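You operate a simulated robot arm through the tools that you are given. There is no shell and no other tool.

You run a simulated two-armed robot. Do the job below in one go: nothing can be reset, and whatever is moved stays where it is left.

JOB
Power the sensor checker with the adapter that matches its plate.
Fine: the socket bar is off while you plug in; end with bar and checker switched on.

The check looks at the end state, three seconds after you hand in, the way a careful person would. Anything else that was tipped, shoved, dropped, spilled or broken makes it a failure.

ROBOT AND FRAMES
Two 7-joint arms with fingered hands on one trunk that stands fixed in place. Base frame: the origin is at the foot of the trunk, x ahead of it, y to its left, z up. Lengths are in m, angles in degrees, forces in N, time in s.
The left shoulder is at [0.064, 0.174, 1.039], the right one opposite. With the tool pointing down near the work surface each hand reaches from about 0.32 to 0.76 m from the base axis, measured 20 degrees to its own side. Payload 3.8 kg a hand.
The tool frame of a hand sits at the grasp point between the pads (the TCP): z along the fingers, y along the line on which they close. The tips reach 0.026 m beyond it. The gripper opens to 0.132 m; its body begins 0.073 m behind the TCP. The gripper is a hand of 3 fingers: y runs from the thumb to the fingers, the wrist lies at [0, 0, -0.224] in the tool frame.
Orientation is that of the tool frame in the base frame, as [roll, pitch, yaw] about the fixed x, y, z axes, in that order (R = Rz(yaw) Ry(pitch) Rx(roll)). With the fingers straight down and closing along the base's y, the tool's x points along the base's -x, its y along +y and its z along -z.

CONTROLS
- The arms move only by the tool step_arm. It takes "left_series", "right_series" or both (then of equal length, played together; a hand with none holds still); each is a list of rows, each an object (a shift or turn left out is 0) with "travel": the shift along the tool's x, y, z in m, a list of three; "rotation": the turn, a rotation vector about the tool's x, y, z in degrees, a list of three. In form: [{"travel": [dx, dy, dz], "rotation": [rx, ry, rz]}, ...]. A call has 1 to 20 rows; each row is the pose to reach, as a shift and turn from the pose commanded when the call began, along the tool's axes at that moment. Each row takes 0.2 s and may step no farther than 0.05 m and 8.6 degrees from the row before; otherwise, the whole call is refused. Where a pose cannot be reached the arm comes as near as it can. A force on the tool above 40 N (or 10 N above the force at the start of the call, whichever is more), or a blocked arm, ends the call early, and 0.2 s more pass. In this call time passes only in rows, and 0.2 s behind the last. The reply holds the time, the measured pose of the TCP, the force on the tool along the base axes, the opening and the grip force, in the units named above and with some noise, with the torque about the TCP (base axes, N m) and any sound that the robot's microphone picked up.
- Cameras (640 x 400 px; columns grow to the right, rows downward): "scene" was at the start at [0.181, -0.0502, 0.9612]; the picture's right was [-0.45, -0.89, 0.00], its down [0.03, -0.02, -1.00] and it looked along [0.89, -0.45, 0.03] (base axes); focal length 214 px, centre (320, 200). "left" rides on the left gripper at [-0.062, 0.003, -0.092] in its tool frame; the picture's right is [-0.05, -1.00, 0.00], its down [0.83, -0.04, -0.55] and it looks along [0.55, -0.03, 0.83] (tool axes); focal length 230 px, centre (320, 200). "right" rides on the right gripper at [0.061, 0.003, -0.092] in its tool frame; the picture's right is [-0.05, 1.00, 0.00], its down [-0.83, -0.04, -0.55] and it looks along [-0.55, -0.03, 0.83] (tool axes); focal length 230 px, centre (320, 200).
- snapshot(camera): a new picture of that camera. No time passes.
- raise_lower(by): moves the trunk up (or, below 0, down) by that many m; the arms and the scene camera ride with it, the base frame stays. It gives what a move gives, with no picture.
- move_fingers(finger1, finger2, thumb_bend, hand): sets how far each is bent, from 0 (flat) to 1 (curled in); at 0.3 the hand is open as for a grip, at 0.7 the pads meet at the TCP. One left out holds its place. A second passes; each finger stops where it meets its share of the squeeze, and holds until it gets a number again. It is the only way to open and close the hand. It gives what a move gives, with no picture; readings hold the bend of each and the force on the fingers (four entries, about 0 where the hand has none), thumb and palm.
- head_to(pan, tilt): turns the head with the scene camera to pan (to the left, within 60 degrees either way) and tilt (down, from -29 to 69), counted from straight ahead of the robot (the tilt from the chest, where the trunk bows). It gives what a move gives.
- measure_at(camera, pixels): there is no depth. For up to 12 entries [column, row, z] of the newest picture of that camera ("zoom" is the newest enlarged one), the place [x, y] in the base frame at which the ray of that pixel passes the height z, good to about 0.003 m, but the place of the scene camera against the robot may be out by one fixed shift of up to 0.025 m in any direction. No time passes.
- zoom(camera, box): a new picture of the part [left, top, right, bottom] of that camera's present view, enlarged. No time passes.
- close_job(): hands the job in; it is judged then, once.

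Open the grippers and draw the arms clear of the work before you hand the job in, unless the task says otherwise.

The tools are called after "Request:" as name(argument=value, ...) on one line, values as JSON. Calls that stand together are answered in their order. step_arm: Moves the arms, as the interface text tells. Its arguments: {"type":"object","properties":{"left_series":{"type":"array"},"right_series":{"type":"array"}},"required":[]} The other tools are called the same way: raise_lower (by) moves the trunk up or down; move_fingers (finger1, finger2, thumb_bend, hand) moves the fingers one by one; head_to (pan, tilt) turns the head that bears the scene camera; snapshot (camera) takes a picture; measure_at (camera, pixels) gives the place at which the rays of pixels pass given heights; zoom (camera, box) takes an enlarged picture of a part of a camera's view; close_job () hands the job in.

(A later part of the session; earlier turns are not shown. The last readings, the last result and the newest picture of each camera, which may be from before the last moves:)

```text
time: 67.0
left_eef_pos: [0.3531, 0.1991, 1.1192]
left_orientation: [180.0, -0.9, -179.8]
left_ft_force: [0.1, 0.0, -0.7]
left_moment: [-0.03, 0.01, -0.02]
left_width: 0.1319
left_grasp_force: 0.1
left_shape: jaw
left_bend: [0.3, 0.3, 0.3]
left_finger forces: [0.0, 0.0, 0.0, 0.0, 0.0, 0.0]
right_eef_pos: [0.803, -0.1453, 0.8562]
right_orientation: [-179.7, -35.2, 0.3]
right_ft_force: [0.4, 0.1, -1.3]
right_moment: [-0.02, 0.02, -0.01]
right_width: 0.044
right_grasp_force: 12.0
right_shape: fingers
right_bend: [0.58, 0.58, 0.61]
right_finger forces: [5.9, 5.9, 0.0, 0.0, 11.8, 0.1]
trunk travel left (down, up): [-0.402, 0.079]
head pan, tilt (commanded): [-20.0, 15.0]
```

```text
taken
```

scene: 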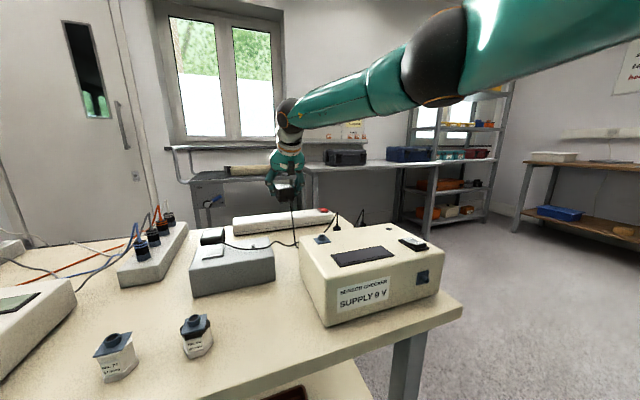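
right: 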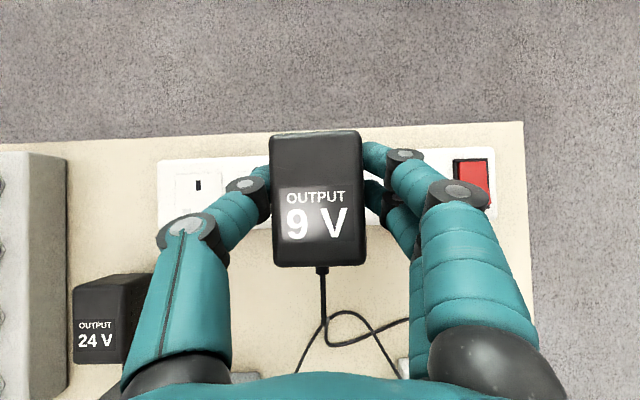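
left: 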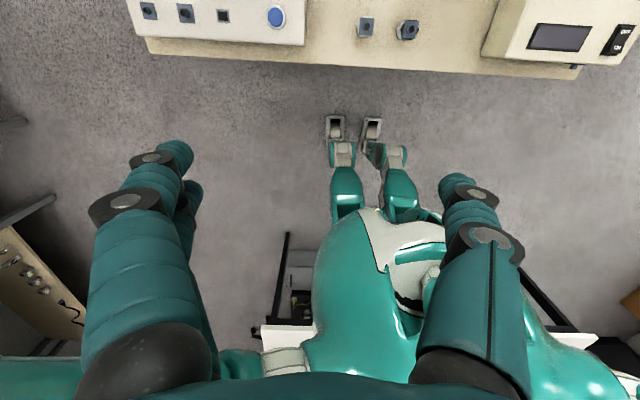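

It hovers over the bar with the adapter steady. I zoom on the adapter's top and on socket s4/rocker references to fix the alignment.

Request:
zoom(camera="right", box=[250, 120, 378, 280])

Request:
zoom(camera="right", box=[150, 140, 280, 220])

```text
2.50 times, centred on (314, 200) of right
```

zoom: 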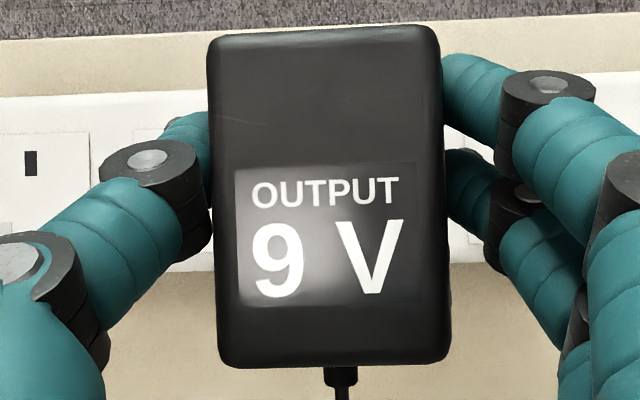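

```text
4.92 times, centred on (215, 180) of right
```

zoom: 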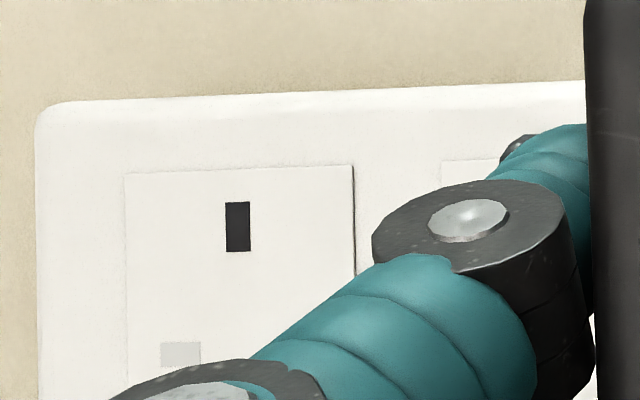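

Request:
measure_at(camera="right", pixels=[[269.2, 135.2, 0.855], [362, 131.2, 0.855], [274, 266, 0.855], [366, 263.2, 0.855], [198.3, 185.3, 0.763], [186.5, 211.1, 0.763], [453, 162, 0.77], [488, 160, 0.77]])

```text
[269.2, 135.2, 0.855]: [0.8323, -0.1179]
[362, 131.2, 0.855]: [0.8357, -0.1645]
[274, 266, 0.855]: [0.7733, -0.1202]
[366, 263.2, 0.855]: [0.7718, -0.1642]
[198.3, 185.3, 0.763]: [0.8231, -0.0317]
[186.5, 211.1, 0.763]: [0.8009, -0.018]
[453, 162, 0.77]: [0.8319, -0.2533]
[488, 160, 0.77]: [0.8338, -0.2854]
```

Adapter centre sits at TCP+(0.000,+0.0036). Socket s2's L/N line is (0.801,-0.148), so I shift to TCP (0.8005,-0.1516) and lower until the pin tips are a few mm above the plate.

Request:
step_arm(right_series=[{"travel": [-0.0072, 0.0032, 0.0088]}, {"travel": [-0.0144, 0.0063, 0.0176]}, {"travel": [-0.0216, 0.0063, 0.0264]}])

Request:
zoom(camera="scene", box=[230, 165, 350, 240])

Request:
snapshot(camera="right")

```text
time: 67.8
left_eef_pos: [0.3519, 0.2014, 1.1205]
left_orientation: [180.0, -0.9, -179.9]
left_ft_force: [0.1, 0.0, 0.0]
left_moment: [-0.02, 0.01, 0.02]
left_width: 0.1321
left_grasp_force: 0.0
left_shape: jaw
left_bend: [0.3, 0.3, 0.3]
left_finger forces: [0.1, 0.0, 0.0, 0.1, 0.0, 0.1]
right_eef_pos: [0.8017, -0.1524, 0.8241]
right_orientation: [-179.8, -35.2, 0.4]
right_ft_force: [-0.1, -0.7, -0.8]
right_moment: [0.03, -0.04, 0.04]
right_width: 0.0441
right_grasp_force: 11.9
right_shape: fingers
right_bend: [0.58, 0.58, 0.61]
right_finger forces: [6.0, 6.0, 0.0, 0.0, 11.8, 0.1]
trunk travel left (down, up): [-0.402, 0.079]
head pan, tilt (commanded): [-20.0, 15.0]
```

```text
5.33 times, centred on (290, 202) of scene
```

zoom: 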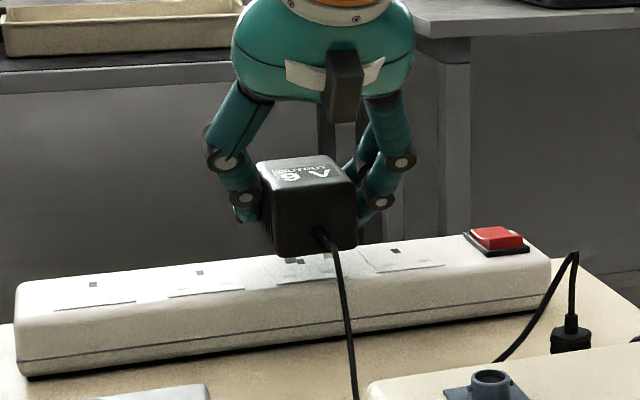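

```text
taken
```

right: 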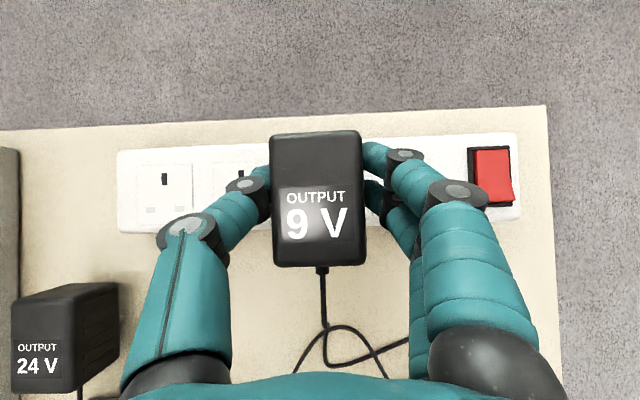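

Pins hang just above socket s2's plate. I enlarge the scene view to see pins against slots.

Request:
zoom(camera="scene", box=[268, 198, 316, 228])

Request:
zoom(camera="right", box=[110, 130, 290, 230])

```text
13.33 times, centred on (292, 213) of scene
```

zoom: 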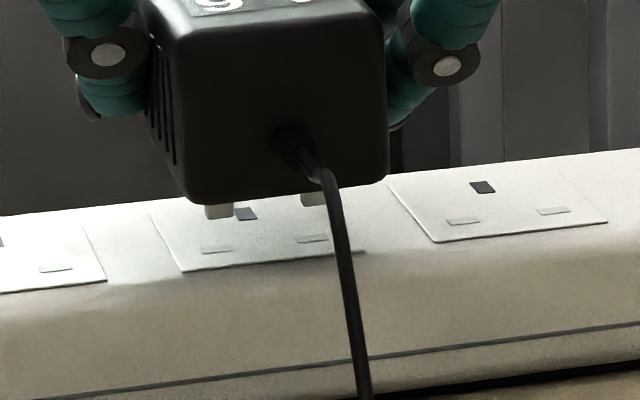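

```text
3.56 times, centred on (200, 180) of right
```

zoom: 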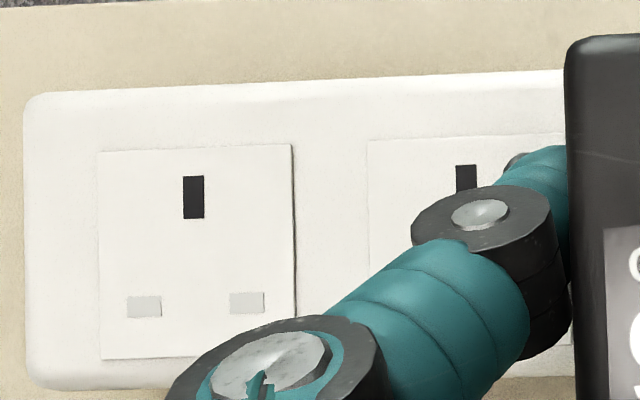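

In the scene zoom the pins (219,211),(314,198) are laterally in line with the slots (217,249),(312,238). I lower in 2 mm steps to approach the plate and judge the fore-aft alignment.

Request:
step_arm(right_series=[{"travel": [-0.0012, 0, 0.0016]}, {"travel": [-0.0023, 0, 0.0033]}, {"travel": [-0.0035, 0, 0.0049]}])

Request:
zoom(camera="scene", box=[268, 198, 316, 228])

```text
time: 68.7
left_eef_pos: [0.352, 0.2007, 1.1185]
left_orientation: [180.0, -0.8, -179.9]
left_ft_force: [-0.2, 0.2, 0.4]
left_moment: [0.0, 0.01, -0.02]
left_width: 0.1318
left_grasp_force: 0.0
left_shape: jaw
left_bend: [0.3, 0.3, 0.3]
left_finger forces: [0.0, 0.0, 0.0, 0.0, 0.1, 0.1]
right_eef_pos: [0.7989, -0.1523, 0.8169]
right_orientation: [-179.7, -35.0, 0.3]
right_ft_force: [0.3, 0.5, -1.7]
right_moment: [0.01, 0.02, -0.01]
right_width: 0.0441
right_grasp_force: 11.7
right_shape: fingers
right_bend: [0.58, 0.58, 0.61]
right_finger forces: [6.1, 5.9, 0.0, 0.1, 11.9, 0.1]
trunk travel left (down, up): [-0.402, 0.079]
head pan, tilt (commanded): [-20.0, 15.0]
```

```text
13.33 times, centred on (292, 213) of scene
```

zoom: 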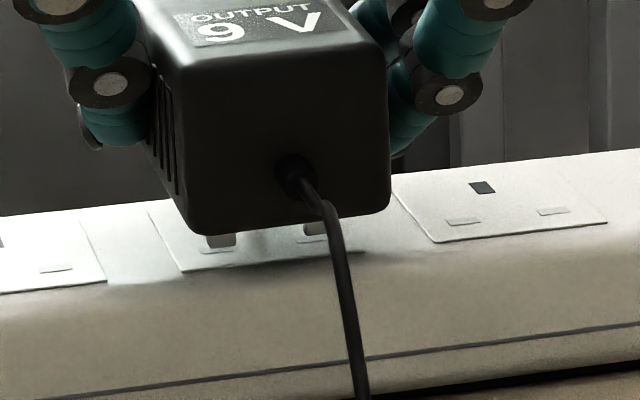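

Still no contact, the pin tips now at about the plate. I zoom in more on the pins and slots.

Request:
zoom(camera="scene", box=[278, 209, 302, 224])

```text
16.00 times, centred on (290, 216) of scene
```

zoom: 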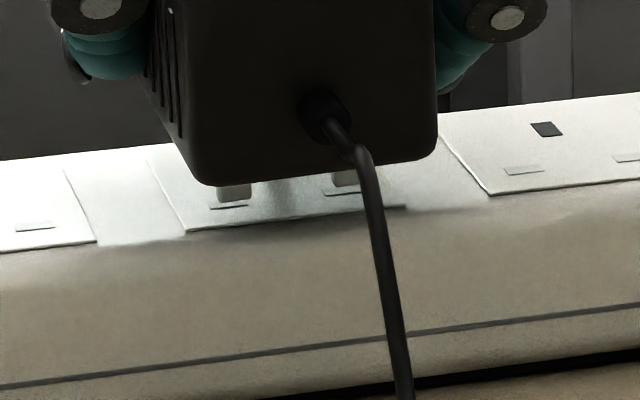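

The left pin sits about 1 mm to the right of its slot. I shift +1 mm in y and lower 1 mm further, watching for contact.

Request:
step_arm(right_series=[{"travel": [0, -0.001, 0]}, {"travel": [-0.0006, -0.001, 0.0008]}])

Request:
zoom(camera="scene", box=[278, 209, 302, 224])

```text
time: 69.2
left_eef_pos: [0.3516, 0.1992, 1.1198]
left_orientation: [-180.0, -1.0, -179.9]
left_ft_force: [0.3, 0.3, 0.8]
left_moment: [0.01, 0.06, 0.0]
left_width: 0.132
left_grasp_force: 0.0
left_shape: jaw
left_bend: [0.3, 0.3, 0.3]
left_finger forces: [0.0, 0.0, 0.2, 0.1, 0.1, 0.0]
right_eef_pos: [0.7989, -0.1513, 0.8173]
right_orientation: [-179.8, -35.1, 0.3]
right_ft_force: [0.3, 0.1, -0.9]
right_moment: [-0.01, 0.01, 0.0]
right_width: 0.0439
right_grasp_force: 11.6
right_shape: fingers
right_bend: [0.58, 0.58, 0.61]
right_finger forces: [6.0, 5.9, 0.0, 0.1, 12.0, 0.0]
trunk travel left (down, up): [-0.402, 0.079]
head pan, tilt (commanded): [-20.0, 15.0]
```

```text
16.00 times, centred on (290, 216) of scene
```

zoom: 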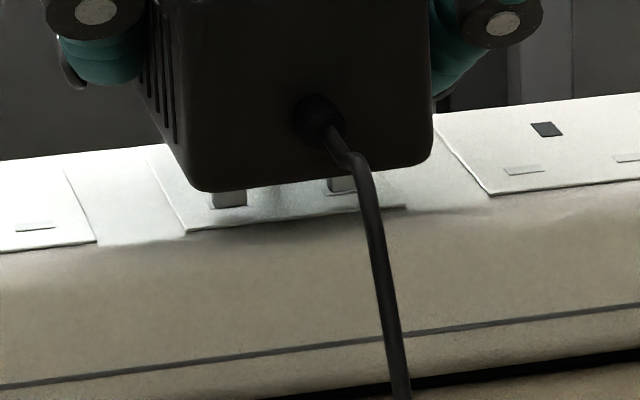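

The pin now covers the slot's width exactly. I go down another 1.5 mm and check for contact.

Request:
step_arm(right_series=[{"travel": [-0.0004, 0, 0.0006]}, {"travel": [-0.0009, 0, 0.0012]}])

Request:
zoom(camera="scene", box=[278, 209, 302, 224])

```text
time: 69.8
left_eef_pos: [0.3522, 0.2, 1.119]
left_orientation: [180.0, -0.9, 180.0]
left_ft_force: [-0.9, -0.1, 0.0]
left_moment: [0.0, -0.02, -0.01]
left_width: 0.1318
left_grasp_force: 0.1
left_shape: jaw
left_bend: [0.3, 0.3, 0.3]
left_finger forces: [0.1, 0.1, 0.0, 0.0, 0.0, 0.0]
right_eef_pos: [0.8003, -0.1528, 0.8147]
right_orientation: [-179.7, -35.1, 0.3]
right_ft_force: [0.1, -0.2, -2.1]
right_moment: [-0.01, -0.02, 0.02]
right_width: 0.0441
right_grasp_force: 12.0
right_shape: fingers
right_bend: [0.58, 0.58, 0.61]
right_finger forces: [6.1, 5.9, 0.0, 0.0, 11.9, 0.1]
trunk travel left (down, up): [-0.402, 0.079]
head pan, tilt (commanded): [-20.0, 15.0]
```

```text
16.00 times, centred on (290, 216) of scene
```

zoom: 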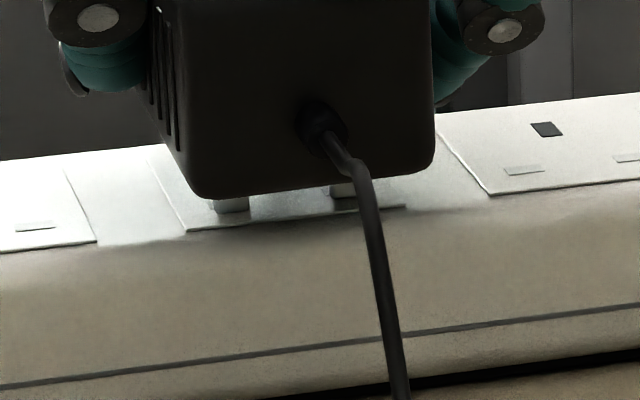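

The pin bottoms (row 213) now appear in front of the slot's near edge (209), so the adapter is slightly too near to me. I step down a little more to find the plate height by touch.

Request:
step_arm(right_series=[{"travel": [-0.0005, 0, 0.0007]}])

Request:
zoom(camera="scene", box=[278, 209, 302, 224])

```text
time: 70.2
left_eef_pos: [0.3508, 0.1992, 1.1208]
left_orientation: [-179.9, -1.0, -179.8]
left_ft_force: [0.1, 0.0, -1.0]
left_moment: [0.03, -0.01, -0.02]
left_width: 0.1323
left_grasp_force: 0.0
left_shape: jaw
left_bend: [0.3, 0.3, 0.3]
left_finger forces: [0.0, 0.0, 0.0, 0.0, 0.0, 0.0]
right_eef_pos: [0.8003, -0.1518, 0.8149]
right_orientation: [-179.7, -35.1, 0.3]
right_ft_force: [0.1, -0.9, -0.7]
right_moment: [-0.03, 0.06, 0.0]
right_width: 0.044
right_grasp_force: 12.3
right_shape: fingers
right_bend: [0.58, 0.58, 0.61]
right_finger forces: [6.1, 6.4, 0.0, 0.0, 11.6, 0.1]
trunk travel left (down, up): [-0.402, 0.079]
head pan, tilt (commanded): [-20.0, 15.0]
```

```text
16.00 times, centred on (290, 216) of scene
```

zoom: 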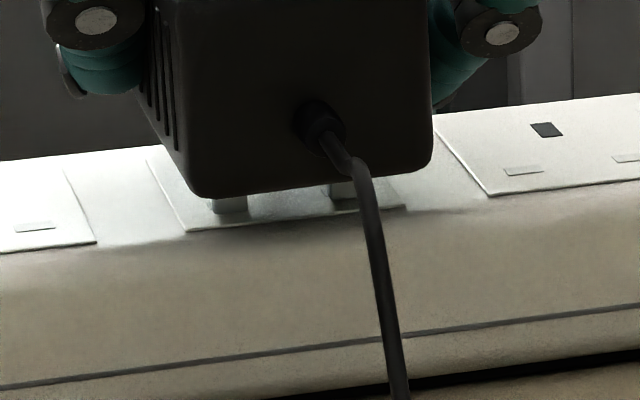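

Request:
step_arm(right_series=[{"travel": [-0.0006, 0, 0.0008]}])

Request:
zoom(camera="scene", box=[278, 209, 302, 224])

```text
time: 70.7
left_eef_pos: [0.3518, 0.1998, 1.1199]
left_orientation: [-180.0, -0.9, -179.9]
left_ft_force: [0.3, -0.9, 0.3]
left_moment: [0.04, 0.0, -0.01]
left_width: 0.1321
left_grasp_force: 0.1
left_shape: jaw
left_bend: [0.3, 0.3, 0.3]
left_finger forces: [0.0, 0.2, 0.0, 0.1, 0.0, 0.1]
right_eef_pos: [0.7988, -0.1514, 0.8143]
right_orientation: [-179.7, -35.2, 0.3]
right_ft_force: [3.1, -0.7, -0.1]
right_moment: [-0.05, -0.07, 0.05]
right_width: 0.0438
right_grasp_force: 12.4
right_shape: fingers
right_bend: [0.58, 0.58, 0.61]
right_finger forces: [6.0, 6.3, 0.1, 0.1, 11.8, 0.1]
trunk travel left (down, up): [-0.402, 0.079]
head pan, tilt (commanded): [-20.0, 15.0]
```

```text
16.00 times, centred on (290, 216) of scene
```

zoom: 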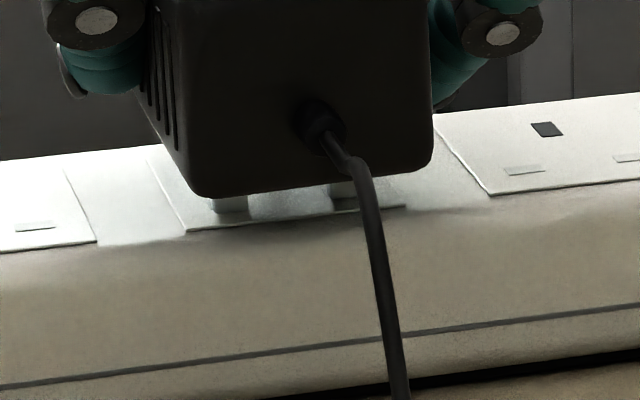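

A sideways force of +3 N in x appears: the longer earth pin is probably in its slot, pressed on the near wall. That agrees with the picture, so I shift +2 mm in x.

Request:
step_arm(right_series=[{"travel": [0.0008, 0, 0.0006]}, {"travel": [0.0016, 0, 0.0012]}])

Request:
zoom(camera="scene", box=[278, 209, 302, 224])

```text
time: 71.2
left_eef_pos: [0.3512, 0.1993, 1.1209]
left_orientation: [180.0, -0.7, -179.9]
left_ft_force: [0.2, 0.6, 0.4]
left_moment: [-0.01, 0.0, -0.03]
left_width: 0.1319
left_grasp_force: 0.1
left_shape: jaw
left_bend: [0.3, 0.3, 0.3]
left_finger forces: [0.0, 0.0, 0.1, 0.0, 0.1, 0.1]
right_eef_pos: [0.8013, -0.1514, 0.8145]
right_orientation: [-179.7, -35.1, 0.3]
right_ft_force: [0.3, -0.1, 1.3]
right_moment: [0.04, 0.0, 0.0]
right_width: 0.0439
right_grasp_force: 12.7
right_shape: fingers
right_bend: [0.59, 0.58, 0.61]
right_finger forces: [6.3, 6.7, 0.0, 0.0, 12.4, 0.1]
trunk travel left (down, up): [-0.402, 0.079]
head pan, tilt (commanded): [-20.0, 15.0]
```

```text
16.00 times, centred on (290, 216) of scene
```

zoom: 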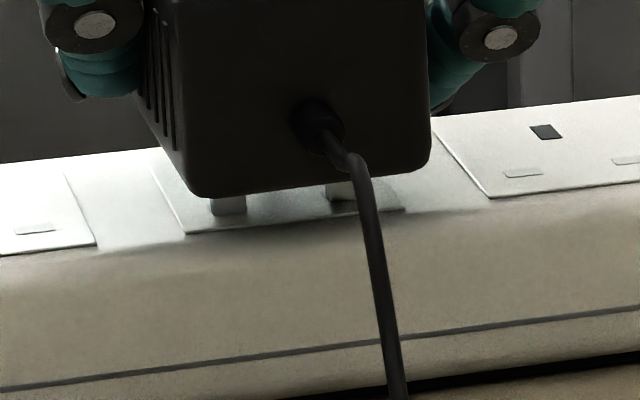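

The side force vanished. I continue down in small steps and watch the force.

Request:
step_arm(right_series=[{"travel": [-0.0006, 0, 0.0008]}, {"travel": [-0.0012, 0, 0.0016]}])

Request:
zoom(camera="scene", box=[278, 209, 302, 224])

```text
time: 71.8
left_eef_pos: [0.3513, 0.1998, 1.119]
left_orientation: [179.9, -0.8, -180.0]
left_ft_force: [-0.2, -0.6, 0.7]
left_moment: [0.01, -0.01, 0.02]
left_width: 0.1321
left_grasp_force: 0.0
left_shape: jaw
left_bend: [0.3, 0.3, 0.3]
left_finger forces: [0.0, 0.0, 0.0, 0.0, 0.1, 0.0]
right_eef_pos: [0.8002, -0.1519, 0.8132]
right_orientation: [-179.7, -35.2, 0.2]
right_ft_force: [-2.4, 0.1, 6.8]
right_moment: [0.06, -0.01, 0.04]
right_width: 0.044
right_grasp_force: 12.9
right_shape: fingers
right_bend: [0.59, 0.59, 0.61]
right_finger forces: [6.2, 6.9, 0.0, 0.0, 12.5, 0.0]
trunk travel left (down, up): [-0.402, 0.079]
head pan, tilt (commanded): [-20.0, 15.0]
```

```text
16.00 times, centred on (290, 216) of scene
```

zoom: 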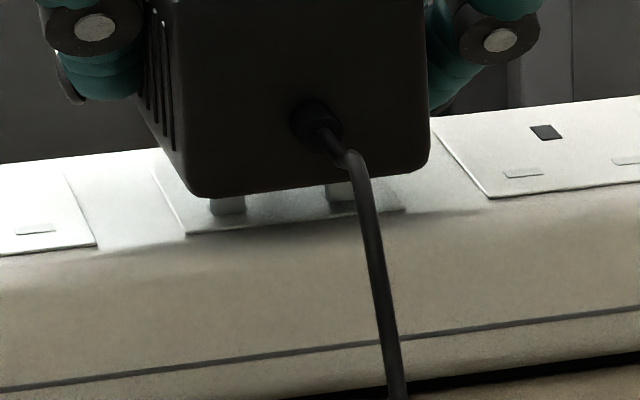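

Now Fz≈7 N: pin tips are on the plate with the pins (bottom row 215) still about 1.5–2 mm nearer than the slots (≈212). I lift 2 mm, shift +1.8 mm in x and look again.

Request:
step_arm(right_series=[{"travel": [0.0012, 0, -0.0016]}, {"travel": [0.0026, 0, -0.0006]}])

Request:
zoom(camera="scene", box=[278, 209, 302, 224])

Request:
zoom(camera="scene", box=[230, 165, 350, 240])

```text
time: 72.5
left_eef_pos: [0.3517, 0.2001, 1.1204]
left_orientation: [-180.0, -0.8, -179.8]
left_ft_force: [-0.3, 0.4, -0.2]
left_moment: [0.01, 0.02, -0.03]
left_width: 0.1319
left_grasp_force: 0.1
left_shape: jaw
left_bend: [0.3, 0.3, 0.3]
left_finger forces: [0.0, 0.0, 0.0, 0.0, 0.0, 0.0]
right_eef_pos: [0.8021, -0.151, 0.8137]
right_orientation: [-179.9, -35.1, 0.3]
right_ft_force: [-10.7, 0.0, 4.1]
right_moment: [0.05, 0.15, -0.02]
right_width: 0.0442
right_grasp_force: 13.0
right_shape: fingers
right_bend: [0.59, 0.59, 0.61]
right_finger forces: [6.4, 7.0, 0.0, 0.0, 12.9, 0.1]
trunk travel left (down, up): [-0.402, 0.079]
head pan, tilt (commanded): [-20.0, 15.0]
```

```text
16.00 times, centred on (290, 216) of scene
```

zoom: 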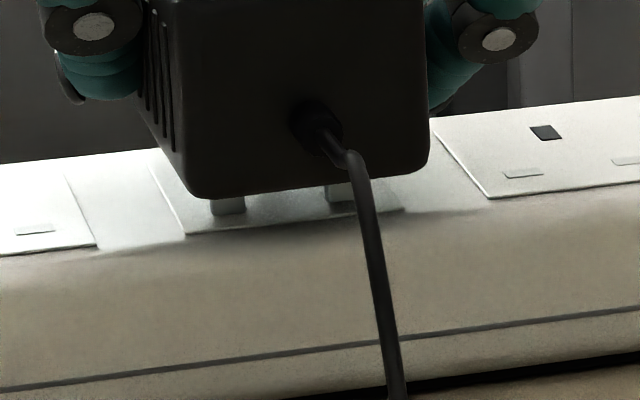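

```text
5.33 times, centred on (290, 202) of scene
```

zoom: 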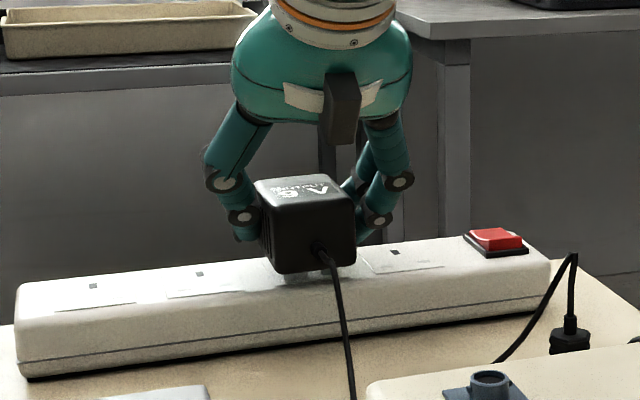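

A -10.7 N side force appeared, and its moment places it higher than the pin tips, so I must find its source. I lift 6 mm and see whether the force remains.

Request:
step_arm(right_series=[{"travel": [0.0017, 0, -0.0025]}, {"travel": [0.0034, 0, -0.0049]}])

Request:
snapshot(camera="scene")

Request:
zoom(camera="scene", box=[278, 209, 302, 224])

Request:
zoom(camera="scene", box=[220, 190, 380, 290])

```text
time: 73.0
left_eef_pos: [0.3527, 0.2001, 1.1192]
left_orientation: [180.0, -0.8, -179.9]
left_ft_force: [1.1, -0.6, 0.4]
left_moment: [0.01, 0.04, 0.01]
left_width: 0.132
left_grasp_force: 0.0
left_shape: jaw
left_bend: [0.3, 0.3, 0.3]
left_finger forces: [0.0, 0.1, 0.1, 0.1, 0.0, 0.0]
right_eef_pos: [0.8054, -0.1532, 0.8225]
right_orientation: [-179.6, -35.4, 0.3]
right_ft_force: [0.0, 0.2, -0.5]
right_moment: [0.01, 0.12, 0.02]
right_width: 0.044
right_grasp_force: 12.3
right_shape: fingers
right_bend: [0.59, 0.59, 0.61]
right_finger forces: [6.2, 6.6, 0.1, 0.1, 12.6, 0.0]
trunk travel left (down, up): [-0.402, 0.079]
head pan, tilt (commanded): [-20.0, 15.0]
```

```text
taken
```

scene: 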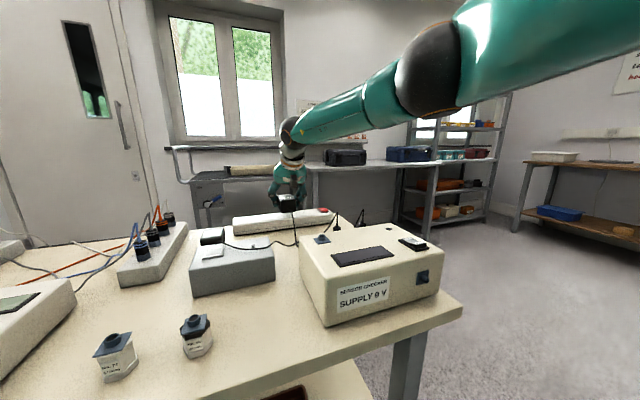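

```text
16.00 times, centred on (290, 216) of scene
```

zoom: 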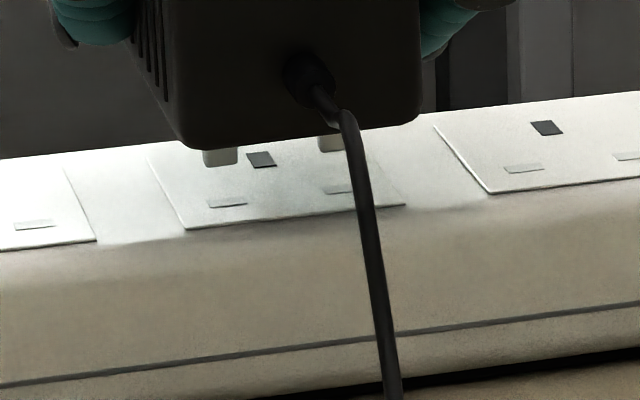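

```text
4.00 times, centred on (300, 240) of scene
```

zoom: 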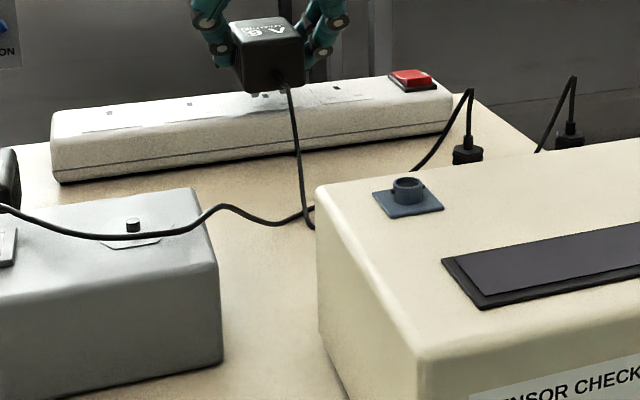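

The force vanished when lifted, so it was pin contact. In this view the pins are fore-aft about right now but ~1.2 mm too far left, so I shift -1.2 mm in y and descend 7 mm.

Request:
step_arm(right_series=[{"travel": [0, 0.0012, 0]}, {"travel": [-0.002, 0.0012, 0.0029]}, {"travel": [-0.0034, 0.0012, 0.0049]}])

Request:
zoom(camera="scene", box=[278, 209, 302, 224])

```text
time: 73.8
left_eef_pos: [0.3517, 0.1995, 1.1201]
left_orientation: [180.0, -0.9, -179.9]
left_ft_force: [0.4, 1.1, 0.9]
left_moment: [-0.03, 0.0, 0.0]
left_width: 0.1317
left_grasp_force: 0.0
left_shape: jaw
left_bend: [0.3, 0.3, 0.3]
left_finger forces: [0.0, 0.1, 0.0, 0.1, 0.1, 0.0]
right_eef_pos: [0.8032, -0.154, 0.814]
right_orientation: [-179.6, -35.2, 0.2]
right_ft_force: [-0.4, 0.1, 0.5]
right_moment: [-0.02, 0.01, 0.0]
right_width: 0.0438
right_grasp_force: 12.9
right_shape: fingers
right_bend: [0.59, 0.59, 0.61]
right_finger forces: [6.2, 6.6, 0.1, 0.1, 12.6, 0.0]
trunk travel left (down, up): [-0.402, 0.079]
head pan, tilt (commanded): [-20.0, 15.0]
```

```text
16.00 times, centred on (290, 216) of scene
```

zoom: 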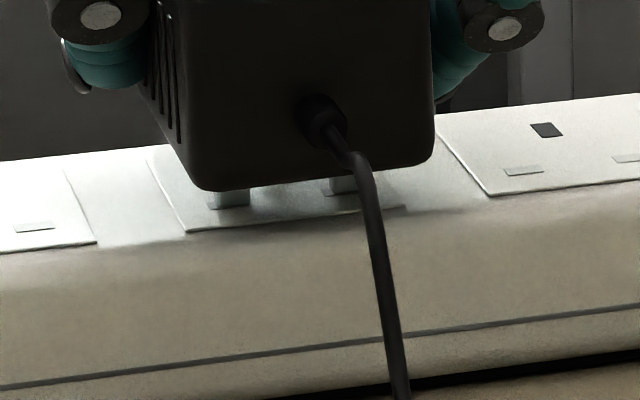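

Now the left pin (217–250) is about 0.9 mm to the right of its slot (211–248). I correct +0.8 mm in y and lower 1 mm.

Request:
step_arm(right_series=[{"travel": [0, -0.0008, 0]}, {"travel": [-0.0006, -0.0008, 0.0008]}])

Request:
zoom(camera="scene", box=[278, 209, 302, 224])

```text
time: 74.5
left_eef_pos: [0.3524, 0.1996, 1.1206]
left_orientation: [180.0, -1.0, -179.9]
left_ft_force: [0.0, -0.8, -0.1]
left_moment: [-0.01, 0.01, 0.0]
left_width: 0.132
left_grasp_force: 0.0
left_shape: jaw
left_bend: [0.3, 0.3, 0.3]
left_finger forces: [0.0, 0.0, 0.0, 0.0, 0.1, 0.0]
right_eef_pos: [0.8039, -0.1524, 0.8131]
right_orientation: [-179.7, -35.3, 0.2]
right_ft_force: [3.8, -4.3, 5.3]
right_moment: [-0.08, -0.13, -0.08]
right_width: 0.0436
right_grasp_force: 13.1
right_shape: fingers
right_bend: [0.59, 0.58, 0.61]
right_finger forces: [7.3, 7.5, 0.1, 0.0, 11.1, 0.1]
trunk travel left (down, up): [-0.402, 0.079]
head pan, tilt (commanded): [-20.0, 15.0]
```

```text
16.00 times, centred on (290, 216) of scene
```

zoom: 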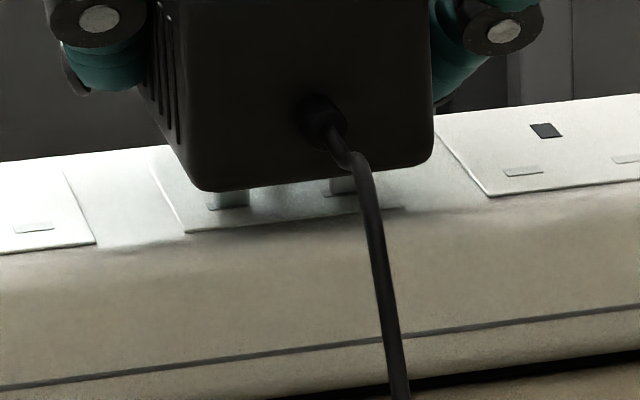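

Forces (3.8,-4.3,5.3) look like pin tips rubbing on the plate. I lift 2 mm to free them and look at the alignment again.

Request:
step_arm(right_series=[{"travel": [0.0011, 0, -0.0016]}])

Request:
zoom(camera="scene", box=[278, 209, 302, 224])

Request:
snapshot(camera="right")

```text
time: 74.8
left_eef_pos: [0.3519, 0.1993, 1.1196]
left_orientation: [-179.9, -1.0, -179.9]
left_ft_force: [0.2, 0.2, -0.5]
left_moment: [-0.03, 0.05, 0.0]
left_width: 0.1318
left_grasp_force: 0.1
left_shape: jaw
left_bend: [0.3, 0.3, 0.3]
left_finger forces: [0.0, 0.0, 0.0, 0.1, 0.0, 0.0]
right_eef_pos: [0.8032, -0.1523, 0.8143]
right_orientation: [-179.7, -35.1, 0.3]
right_ft_force: [3.8, -4.0, 3.2]
right_moment: [-0.09, -0.12, -0.06]
right_width: 0.044
right_grasp_force: 13.3
right_shape: fingers
right_bend: [0.59, 0.58, 0.61]
right_finger forces: [7.3, 7.3, 0.1, 0.1, 10.9, 0.0]
trunk travel left (down, up): [-0.402, 0.079]
head pan, tilt (commanded): [-20.0, 15.0]
```

```text
16.00 times, centred on (290, 216) of scene
```

zoom: 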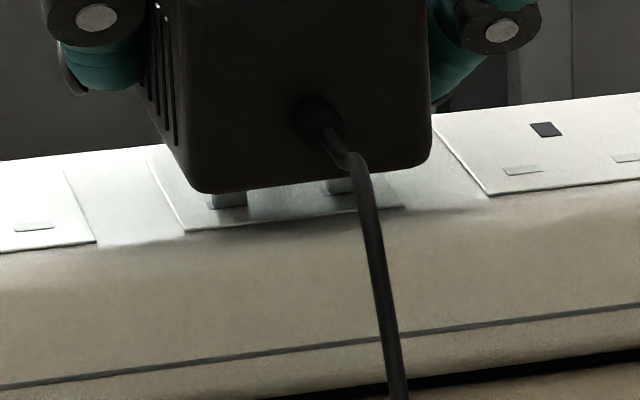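

```text
taken
```

right: 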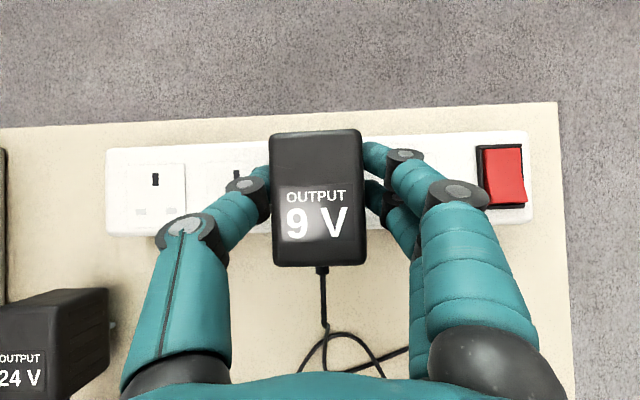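

Lateral forces stay even when lifted, so the longer earth pin is already inside its slot while L/N look ~0.9 mm off in y, which hints at a small yaw error. I measure adapter and bar angles in the hand camera.

Request:
zoom(camera="right", box=[90, 125, 282, 245])

Request:
zoom(camera="right", box=[352, 120, 544, 240])

Request:
zoom(camera="right", box=[250, 118, 390, 278])

```text
3.33 times, centred on (186, 185) of right
```

zoom: 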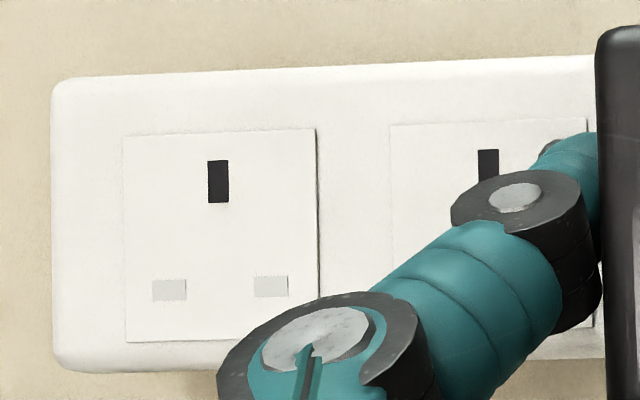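

```text
3.33 times, centred on (448, 180) of right
```

zoom: 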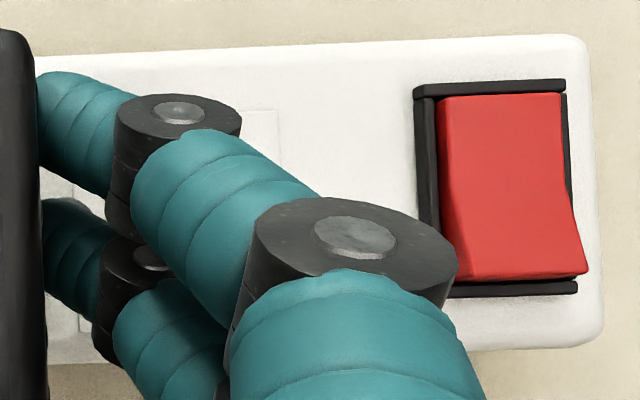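

```text
2.50 times, centred on (320, 198) of right
```

zoom: 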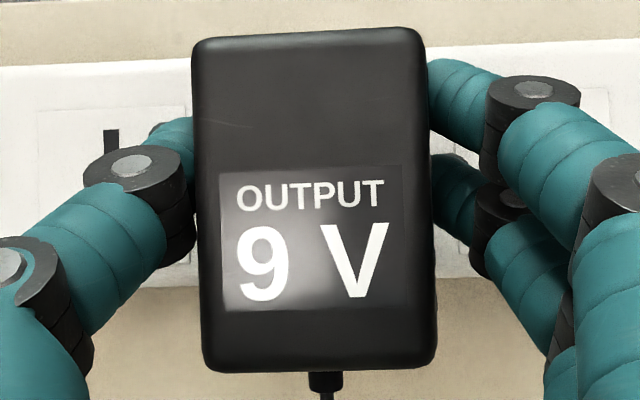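

Adapter and bar are parallel within about 0.3°, so yaw is fine. I relax the side forces (+0.6 mm x, -0.6 mm y) and press down 3 mm to see whether it enters.

Request:
step_arm(right_series=[{"travel": [0.0005, 0.0006, 0.0003]}, {"travel": [-0.0001, 0.0006, 0.0012]}, {"travel": [-0.0007, 0.0006, 0.002]}, {"travel": [-0.0012, 0.0006, 0.0028]}])

Request:
zoom(camera="scene", box=[278, 209, 302, 224])

```text
time: 75.8
left_eef_pos: [0.3526, 0.199, 1.1212]
left_orientation: [-180.0, -0.8, -179.9]
left_ft_force: [-0.6, -0.8, -0.2]
left_moment: [0.02, -0.01, 0.01]
left_width: 0.1319
left_grasp_force: 0.2
left_shape: jaw
left_bend: [0.3, 0.3, 0.3]
left_finger forces: [0.1, 0.1, 0.0, 0.1, 0.0, 0.1]
right_eef_pos: [0.8027, -0.1514, 0.8128]
right_orientation: [-179.7, -35.2, 0.3]
right_ft_force: [1.3, -1.5, 6.6]
right_moment: [-0.04, -0.06, -0.01]
right_width: 0.0437
right_grasp_force: 13.3
right_shape: fingers
right_bend: [0.59, 0.58, 0.61]
right_finger forces: [6.9, 6.8, 0.0, 0.0, 11.7, 0.1]
trunk travel left (down, up): [-0.402, 0.079]
head pan, tilt (commanded): [-20.0, 15.0]
```

```text
16.00 times, centred on (290, 216) of scene
```

zoom: 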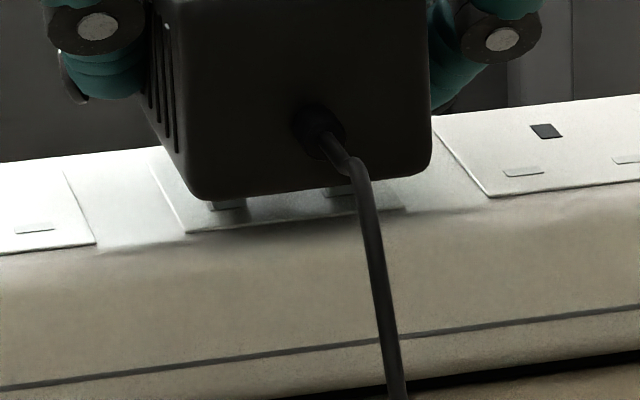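

The body has come down while the visible pins shortened: the pins are entering the slots. I keep pressing down in small steps.

Request:
step_arm(right_series=[{"travel": [-0.0006, 0, 0.0008]}, {"travel": [-0.0012, 0, 0.0016]}, {"travel": [-0.0017, 0, 0.0025]}])

Request:
zoom(camera="scene", box=[278, 209, 302, 224])

```text
time: 76.7
left_eef_pos: [0.3515, 0.199, 1.1203]
left_orientation: [-179.9, -0.8, -179.9]
left_ft_force: [0.1, -0.4, 0.1]
left_moment: [0.02, 0.0, -0.02]
left_width: 0.1316
left_grasp_force: 0.2
left_shape: jaw
left_bend: [0.3, 0.3, 0.3]
left_finger forces: [0.0, 0.1, 0.0, 0.0, 0.0, 0.0]
right_eef_pos: [0.8024, -0.1522, 0.8105]
right_orientation: [-179.8, -35.0, 0.3]
right_ft_force: [1.5, -0.9, 6.2]
right_moment: [0.09, -0.1, -0.02]
right_width: 0.0439
right_grasp_force: 12.4
right_shape: fingers
right_bend: [0.59, 0.58, 0.61]
right_finger forces: [7.0, 6.3, 0.1, 0.0, 11.9, 0.0]
trunk travel left (down, up): [-0.402, 0.079]
head pan, tilt (commanded): [-20.0, 15.0]
```

```text
16.00 times, centred on (290, 216) of scene
```

zoom: 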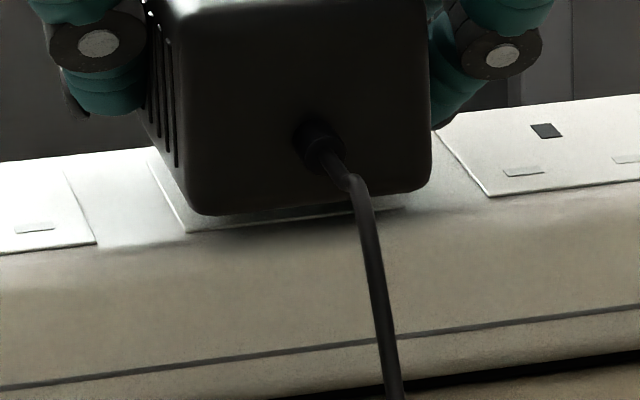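

It goes in smoothly with about 6 N. I continue another 6 mm.

Request:
step_arm(right_series=[{"travel": [-0.0006, 0, 0.0008]}, {"travel": [-0.0012, 0, 0.0016]}, {"travel": [-0.0017, 0, 0.0025]}, {"travel": [-0.0023, 0, 0.0033]}, {"travel": [-0.0029, 0, 0.0041]}, {"travel": [-0.0034, 0, 0.0049]}])

Request:
zoom(camera="scene", box=[268, 198, 316, 228])

```text
time: 78.0
left_eef_pos: [0.3513, 0.2003, 1.12]
left_orientation: [180.0, -0.8, -179.9]
left_ft_force: [0.4, 0.3, 0.9]
left_moment: [-0.01, 0.02, 0.03]
left_width: 0.132
left_grasp_force: 0.0
left_shape: jaw
left_bend: [0.3, 0.3, 0.3]
left_finger forces: [0.1, 0.0, 0.1, 0.1, 0.0, 0.0]
right_eef_pos: [0.8025, -0.1518, 0.8023]
right_orientation: [-179.7, -35.1, 0.3]
right_ft_force: [-0.9, -1.3, 6.3]
right_moment: [0.1, -0.08, -0.07]
right_width: 0.044
right_grasp_force: 12.6
right_shape: fingers
right_bend: [0.59, 0.59, 0.61]
right_finger forces: [7.3, 6.4, 0.0, 0.0, 12.5, 0.0]
trunk travel left (down, up): [-0.402, 0.079]
head pan, tilt (commanded): [-20.0, 15.0]
```

```text
13.33 times, centred on (292, 213) of scene
```

zoom: 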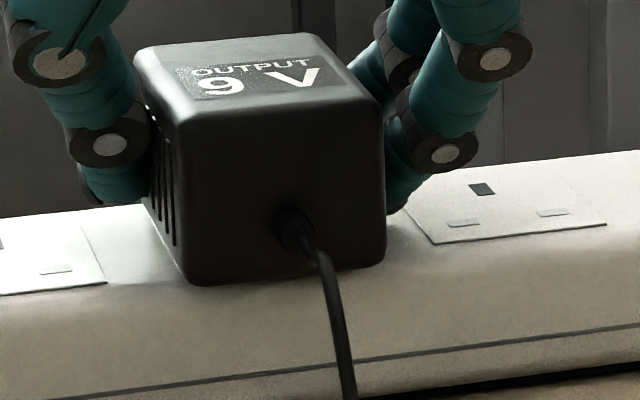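

Nearly home. I press on until it bottoms out, watching for a force rise.

Request:
step_arm(right_series=[{"travel": [-0.0006, 0, 0.0008]}, {"travel": [-0.0012, 0, 0.0016]}, {"travel": [-0.0017, 0, 0.0025]}, {"travel": [-0.0023, 0, 0.0033]}])

Request:
zoom(camera="scene", box=[268, 198, 316, 228])

```text
time: 79.0
left_eef_pos: [0.3514, 0.1992, 1.1204]
left_orientation: [-180.0, -0.8, -179.8]
left_ft_force: [0.5, -0.6, 0.2]
left_moment: [-0.02, 0.0, 0.06]
left_width: 0.1318
left_grasp_force: 0.1
left_shape: jaw
left_bend: [0.3, 0.3, 0.3]
left_finger forces: [0.0, 0.0, 0.1, 0.1, 0.1, 0.1]
right_eef_pos: [0.8034, -0.1528, 0.8019]
right_orientation: [-179.7, -35.2, 0.4]
right_ft_force: [-0.1, -0.8, 12.7]
right_moment: [0.09, -0.15, 0.0]
right_width: 0.0441
right_grasp_force: 13.7
right_shape: fingers
right_bend: [0.59, 0.59, 0.61]
right_finger forces: [6.7, 7.9, 0.1, 0.0, 13.2, 0.0]
trunk travel left (down, up): [-0.402, 0.079]
head pan, tilt (commanded): [-20.0, 15.0]
```

```text
13.33 times, centred on (292, 213) of scene
```

zoom: 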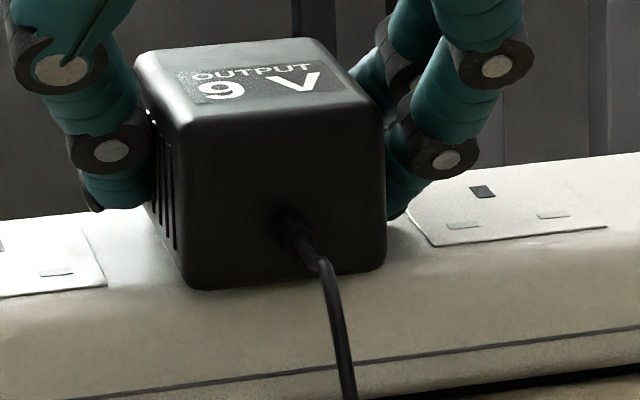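

Fz rises to 12.7 N; it is close to seated. I press 2.5 mm more to confirm a hard stop.

Request:
step_arm(right_series=[{"travel": [-0.0007, 0, 0.001]}, {"travel": [-0.0014, 0, 0.002]}])

Request:
zoom(camera="scene", box=[268, 198, 316, 228])

```text
time: 79.7
left_eef_pos: [0.3494, 0.199, 1.1206]
left_orientation: [-179.9, -0.7, 180.0]
left_ft_force: [0.3, -0.1, -0.5]
left_moment: [0.04, -0.04, 0.01]
left_width: 0.1321
left_grasp_force: 0.0
left_shape: jaw
left_bend: [0.3, 0.3, 0.3]
left_finger forces: [0.1, 0.0, 0.0, 0.0, 0.0, 0.0]
right_eef_pos: [0.803, -0.1521, 0.8028]
right_orientation: [-179.6, -35.5, 0.3]
right_ft_force: [-2.7, -1.1, 21.7]
right_moment: [-0.08, -0.17, -0.03]
right_width: 0.0441
right_grasp_force: 17.2
right_shape: fingers
right_bend: [0.59, 0.6, 0.61]
right_finger forces: [6.6, 13.8, 0.0, 0.1, 13.7, 0.0]
trunk travel left (down, up): [-0.402, 0.079]
head pan, tilt (commanded): [-20.0, 15.0]
```

```text
13.33 times, centred on (292, 213) of scene
```

zoom: 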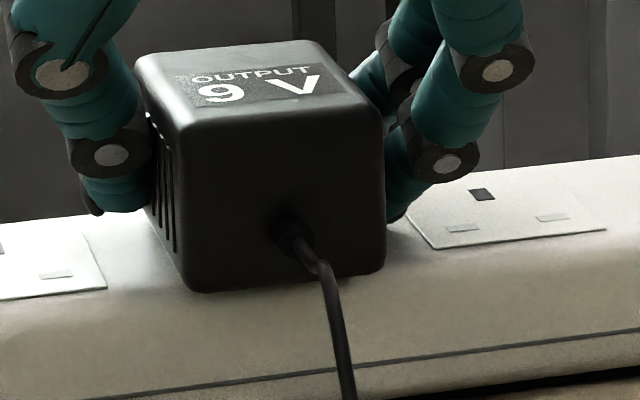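

Finger2 now takes 13.8 N, its tip probably touching the bar. I relieve the pressure and open the hand, then will press the adapter home from above.

Request:
step_arm(right_series=[{"travel": [0.0014, 0, -0.002]}])

Request:
move_fingers(hand="right", finger1=0.5, finger2=0.5, thumb_bend=0.5)

Request:
move_fingers(hand="right", finger1=0.42, finger2=0.42, thumb_bend=0.42)

Request:
snapshot(camera="right")

Request:
zoom(camera="scene", box=[268, 198, 316, 228])

```text
time: 80.0
left_eef_pos: [0.3506, 0.1994, 1.1214]
left_orientation: [-180.0, -0.8, -179.9]
left_ft_force: [0.0, 0.3, 0.1]
left_moment: [0.02, -0.02, -0.03]
left_width: 0.1319
left_grasp_force: 0.1
left_shape: jaw
left_bend: [0.3, 0.3, 0.3]
left_finger forces: [0.1, 0.0, 0.0, 0.0, 0.0, 0.0]
right_eef_pos: [0.8033, -0.1526, 0.8024]
right_orientation: [-179.8, -35.3, 0.3]
right_ft_force: [1.0, -0.8, 17.4]
right_moment: [0.05, -0.25, 0.0]
right_width: 0.0443
right_grasp_force: 15.1
right_shape: fingers
right_bend: [0.59, 0.6, 0.61]
right_finger forces: [6.5, 10.6, 0.1, 0.1, 13.5, 0.1]
trunk travel left (down, up): [-0.402, 0.079]
head pan, tilt (commanded): [-20.0, 15.0]
```

```text
time: 81.0
left_eef_pos: [0.3502, 0.2009, 1.1202]
left_orientation: [-179.9, -0.8, -179.8]
left_ft_force: [-0.1, 0.8, 0.6]
left_moment: [-0.01, 0.03, -0.01]
left_width: 0.1322
left_grasp_force: 0.1
left_shape: jaw
left_bend: [0.3, 0.3, 0.3]
left_finger forces: [0.0, 0.0, 0.0, 0.0, 0.0, 0.1]
right_eef_pos: [0.8042, -0.1522, 0.8017]
right_orientation: [-179.7, -35.3, 0.3]
right_ft_force: [-0.3, 3.8, 15.8]
right_moment: [-0.33, -0.07, 0.01]
right_width: 0.067
right_grasp_force: 8.0
right_shape: fingers
right_bend: [0.5, 0.59, 0.5]
right_finger forces: [0.0, 16.3, 0.1, 0.0, 0.1, 0.0]
trunk travel left (down, up): [-0.402, 0.079]
head pan, tilt (commanded): [-20.0, 15.0]
```

```text
time: 82.0
left_eef_pos: [0.35, 0.2011, 1.1209]
left_orientation: [-179.8, -0.8, -179.9]
left_ft_force: [-0.7, 0.4, 0.2]
left_moment: [0.01, -0.01, -0.01]
left_width: 0.1319
left_grasp_force: 0.1
left_shape: jaw
left_bend: [0.3, 0.3, 0.3]
left_finger forces: [0.0, 0.0, 0.1, 0.0, 0.0, 0.0]
right_eef_pos: [0.8032, -0.1521, 0.8027]
right_orientation: [-179.7, -35.2, 0.2]
right_ft_force: [-0.6, 5.6, 15.1]
right_moment: [-0.4, -0.07, 0.0]
right_width: 0.0942
right_grasp_force: 7.6
right_shape: fingers
right_bend: [0.42, 0.59, 0.42]
right_finger forces: [0.0, 14.9, 0.1, 0.0, 0.1, 0.0]
trunk travel left (down, up): [-0.402, 0.079]
head pan, tilt (commanded): [-20.0, 15.0]
```

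```text
taken
```

right: 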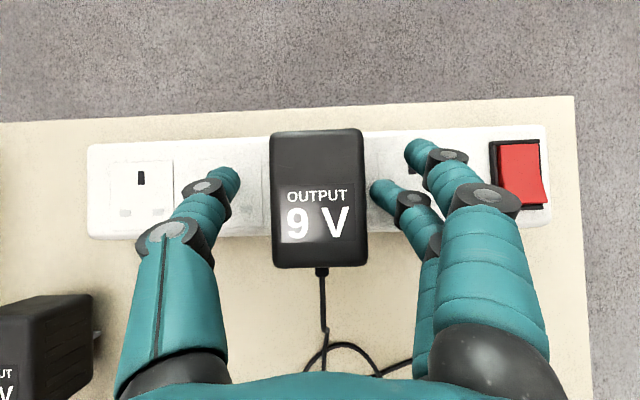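

```text
13.33 times, centred on (292, 213) of scene
```

zoom: 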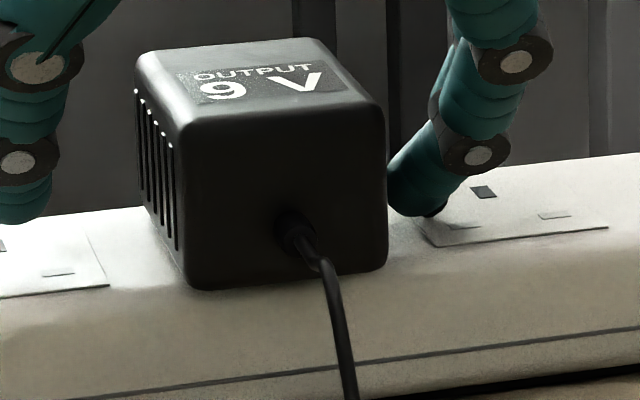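

Thumb and finger1 have released; finger2 is just pressing on the bar top. I raise the hand straight up.

Request:
step_arm(right_series=[{"travel": [0.0046, 0, -0.0066]}, {"travel": [0.0115, 0, -0.0164]}, {"travel": [0.023, 0, -0.0328]}, {"travel": [0.0402, 0, -0.0573]}])

Request:
snapshot(camera="right")

Request:
zoom(camera="scene", box=[244, 183, 340, 243])

```text
time: 83.0
left_eef_pos: [0.3517, 0.1999, 1.1204]
left_orientation: [180.0, -0.9, -180.0]
left_ft_force: [0.0, -0.2, 0.1]
left_moment: [-0.03, -0.01, 0.03]
left_width: 0.1321
left_grasp_force: 0.0
left_shape: jaw
left_bend: [0.3, 0.3, 0.3]
left_finger forces: [0.0, 0.0, 0.0, 0.0, 0.0, 0.0]
right_eef_pos: [0.8029, -0.1526, 0.8694]
right_orientation: [-179.8, -35.1, 0.3]
right_ft_force: [0.1, 0.7, 0.7]
right_moment: [-0.02, 0.01, 0.01]
right_width: 0.0941
right_grasp_force: 0.0
right_shape: fingers
right_bend: [0.42, 0.42, 0.42]
right_finger forces: [0.1, 0.1, 0.0, 0.1, 0.0, 0.0]
trunk travel left (down, up): [-0.402, 0.079]
head pan, tilt (commanded): [-20.0, 15.0]
```

```text
taken
```

right: 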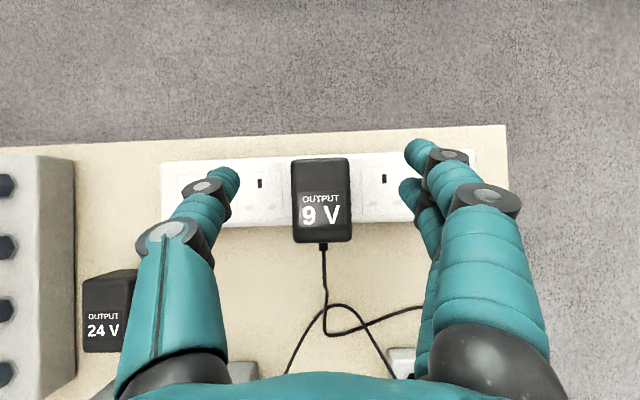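

```text
6.67 times, centred on (292, 213) of scene
```

zoom: 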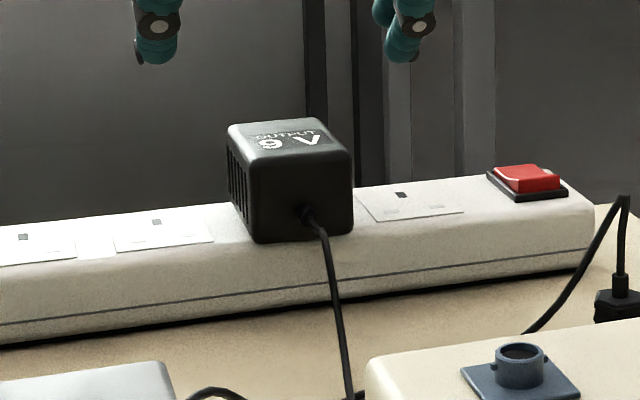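

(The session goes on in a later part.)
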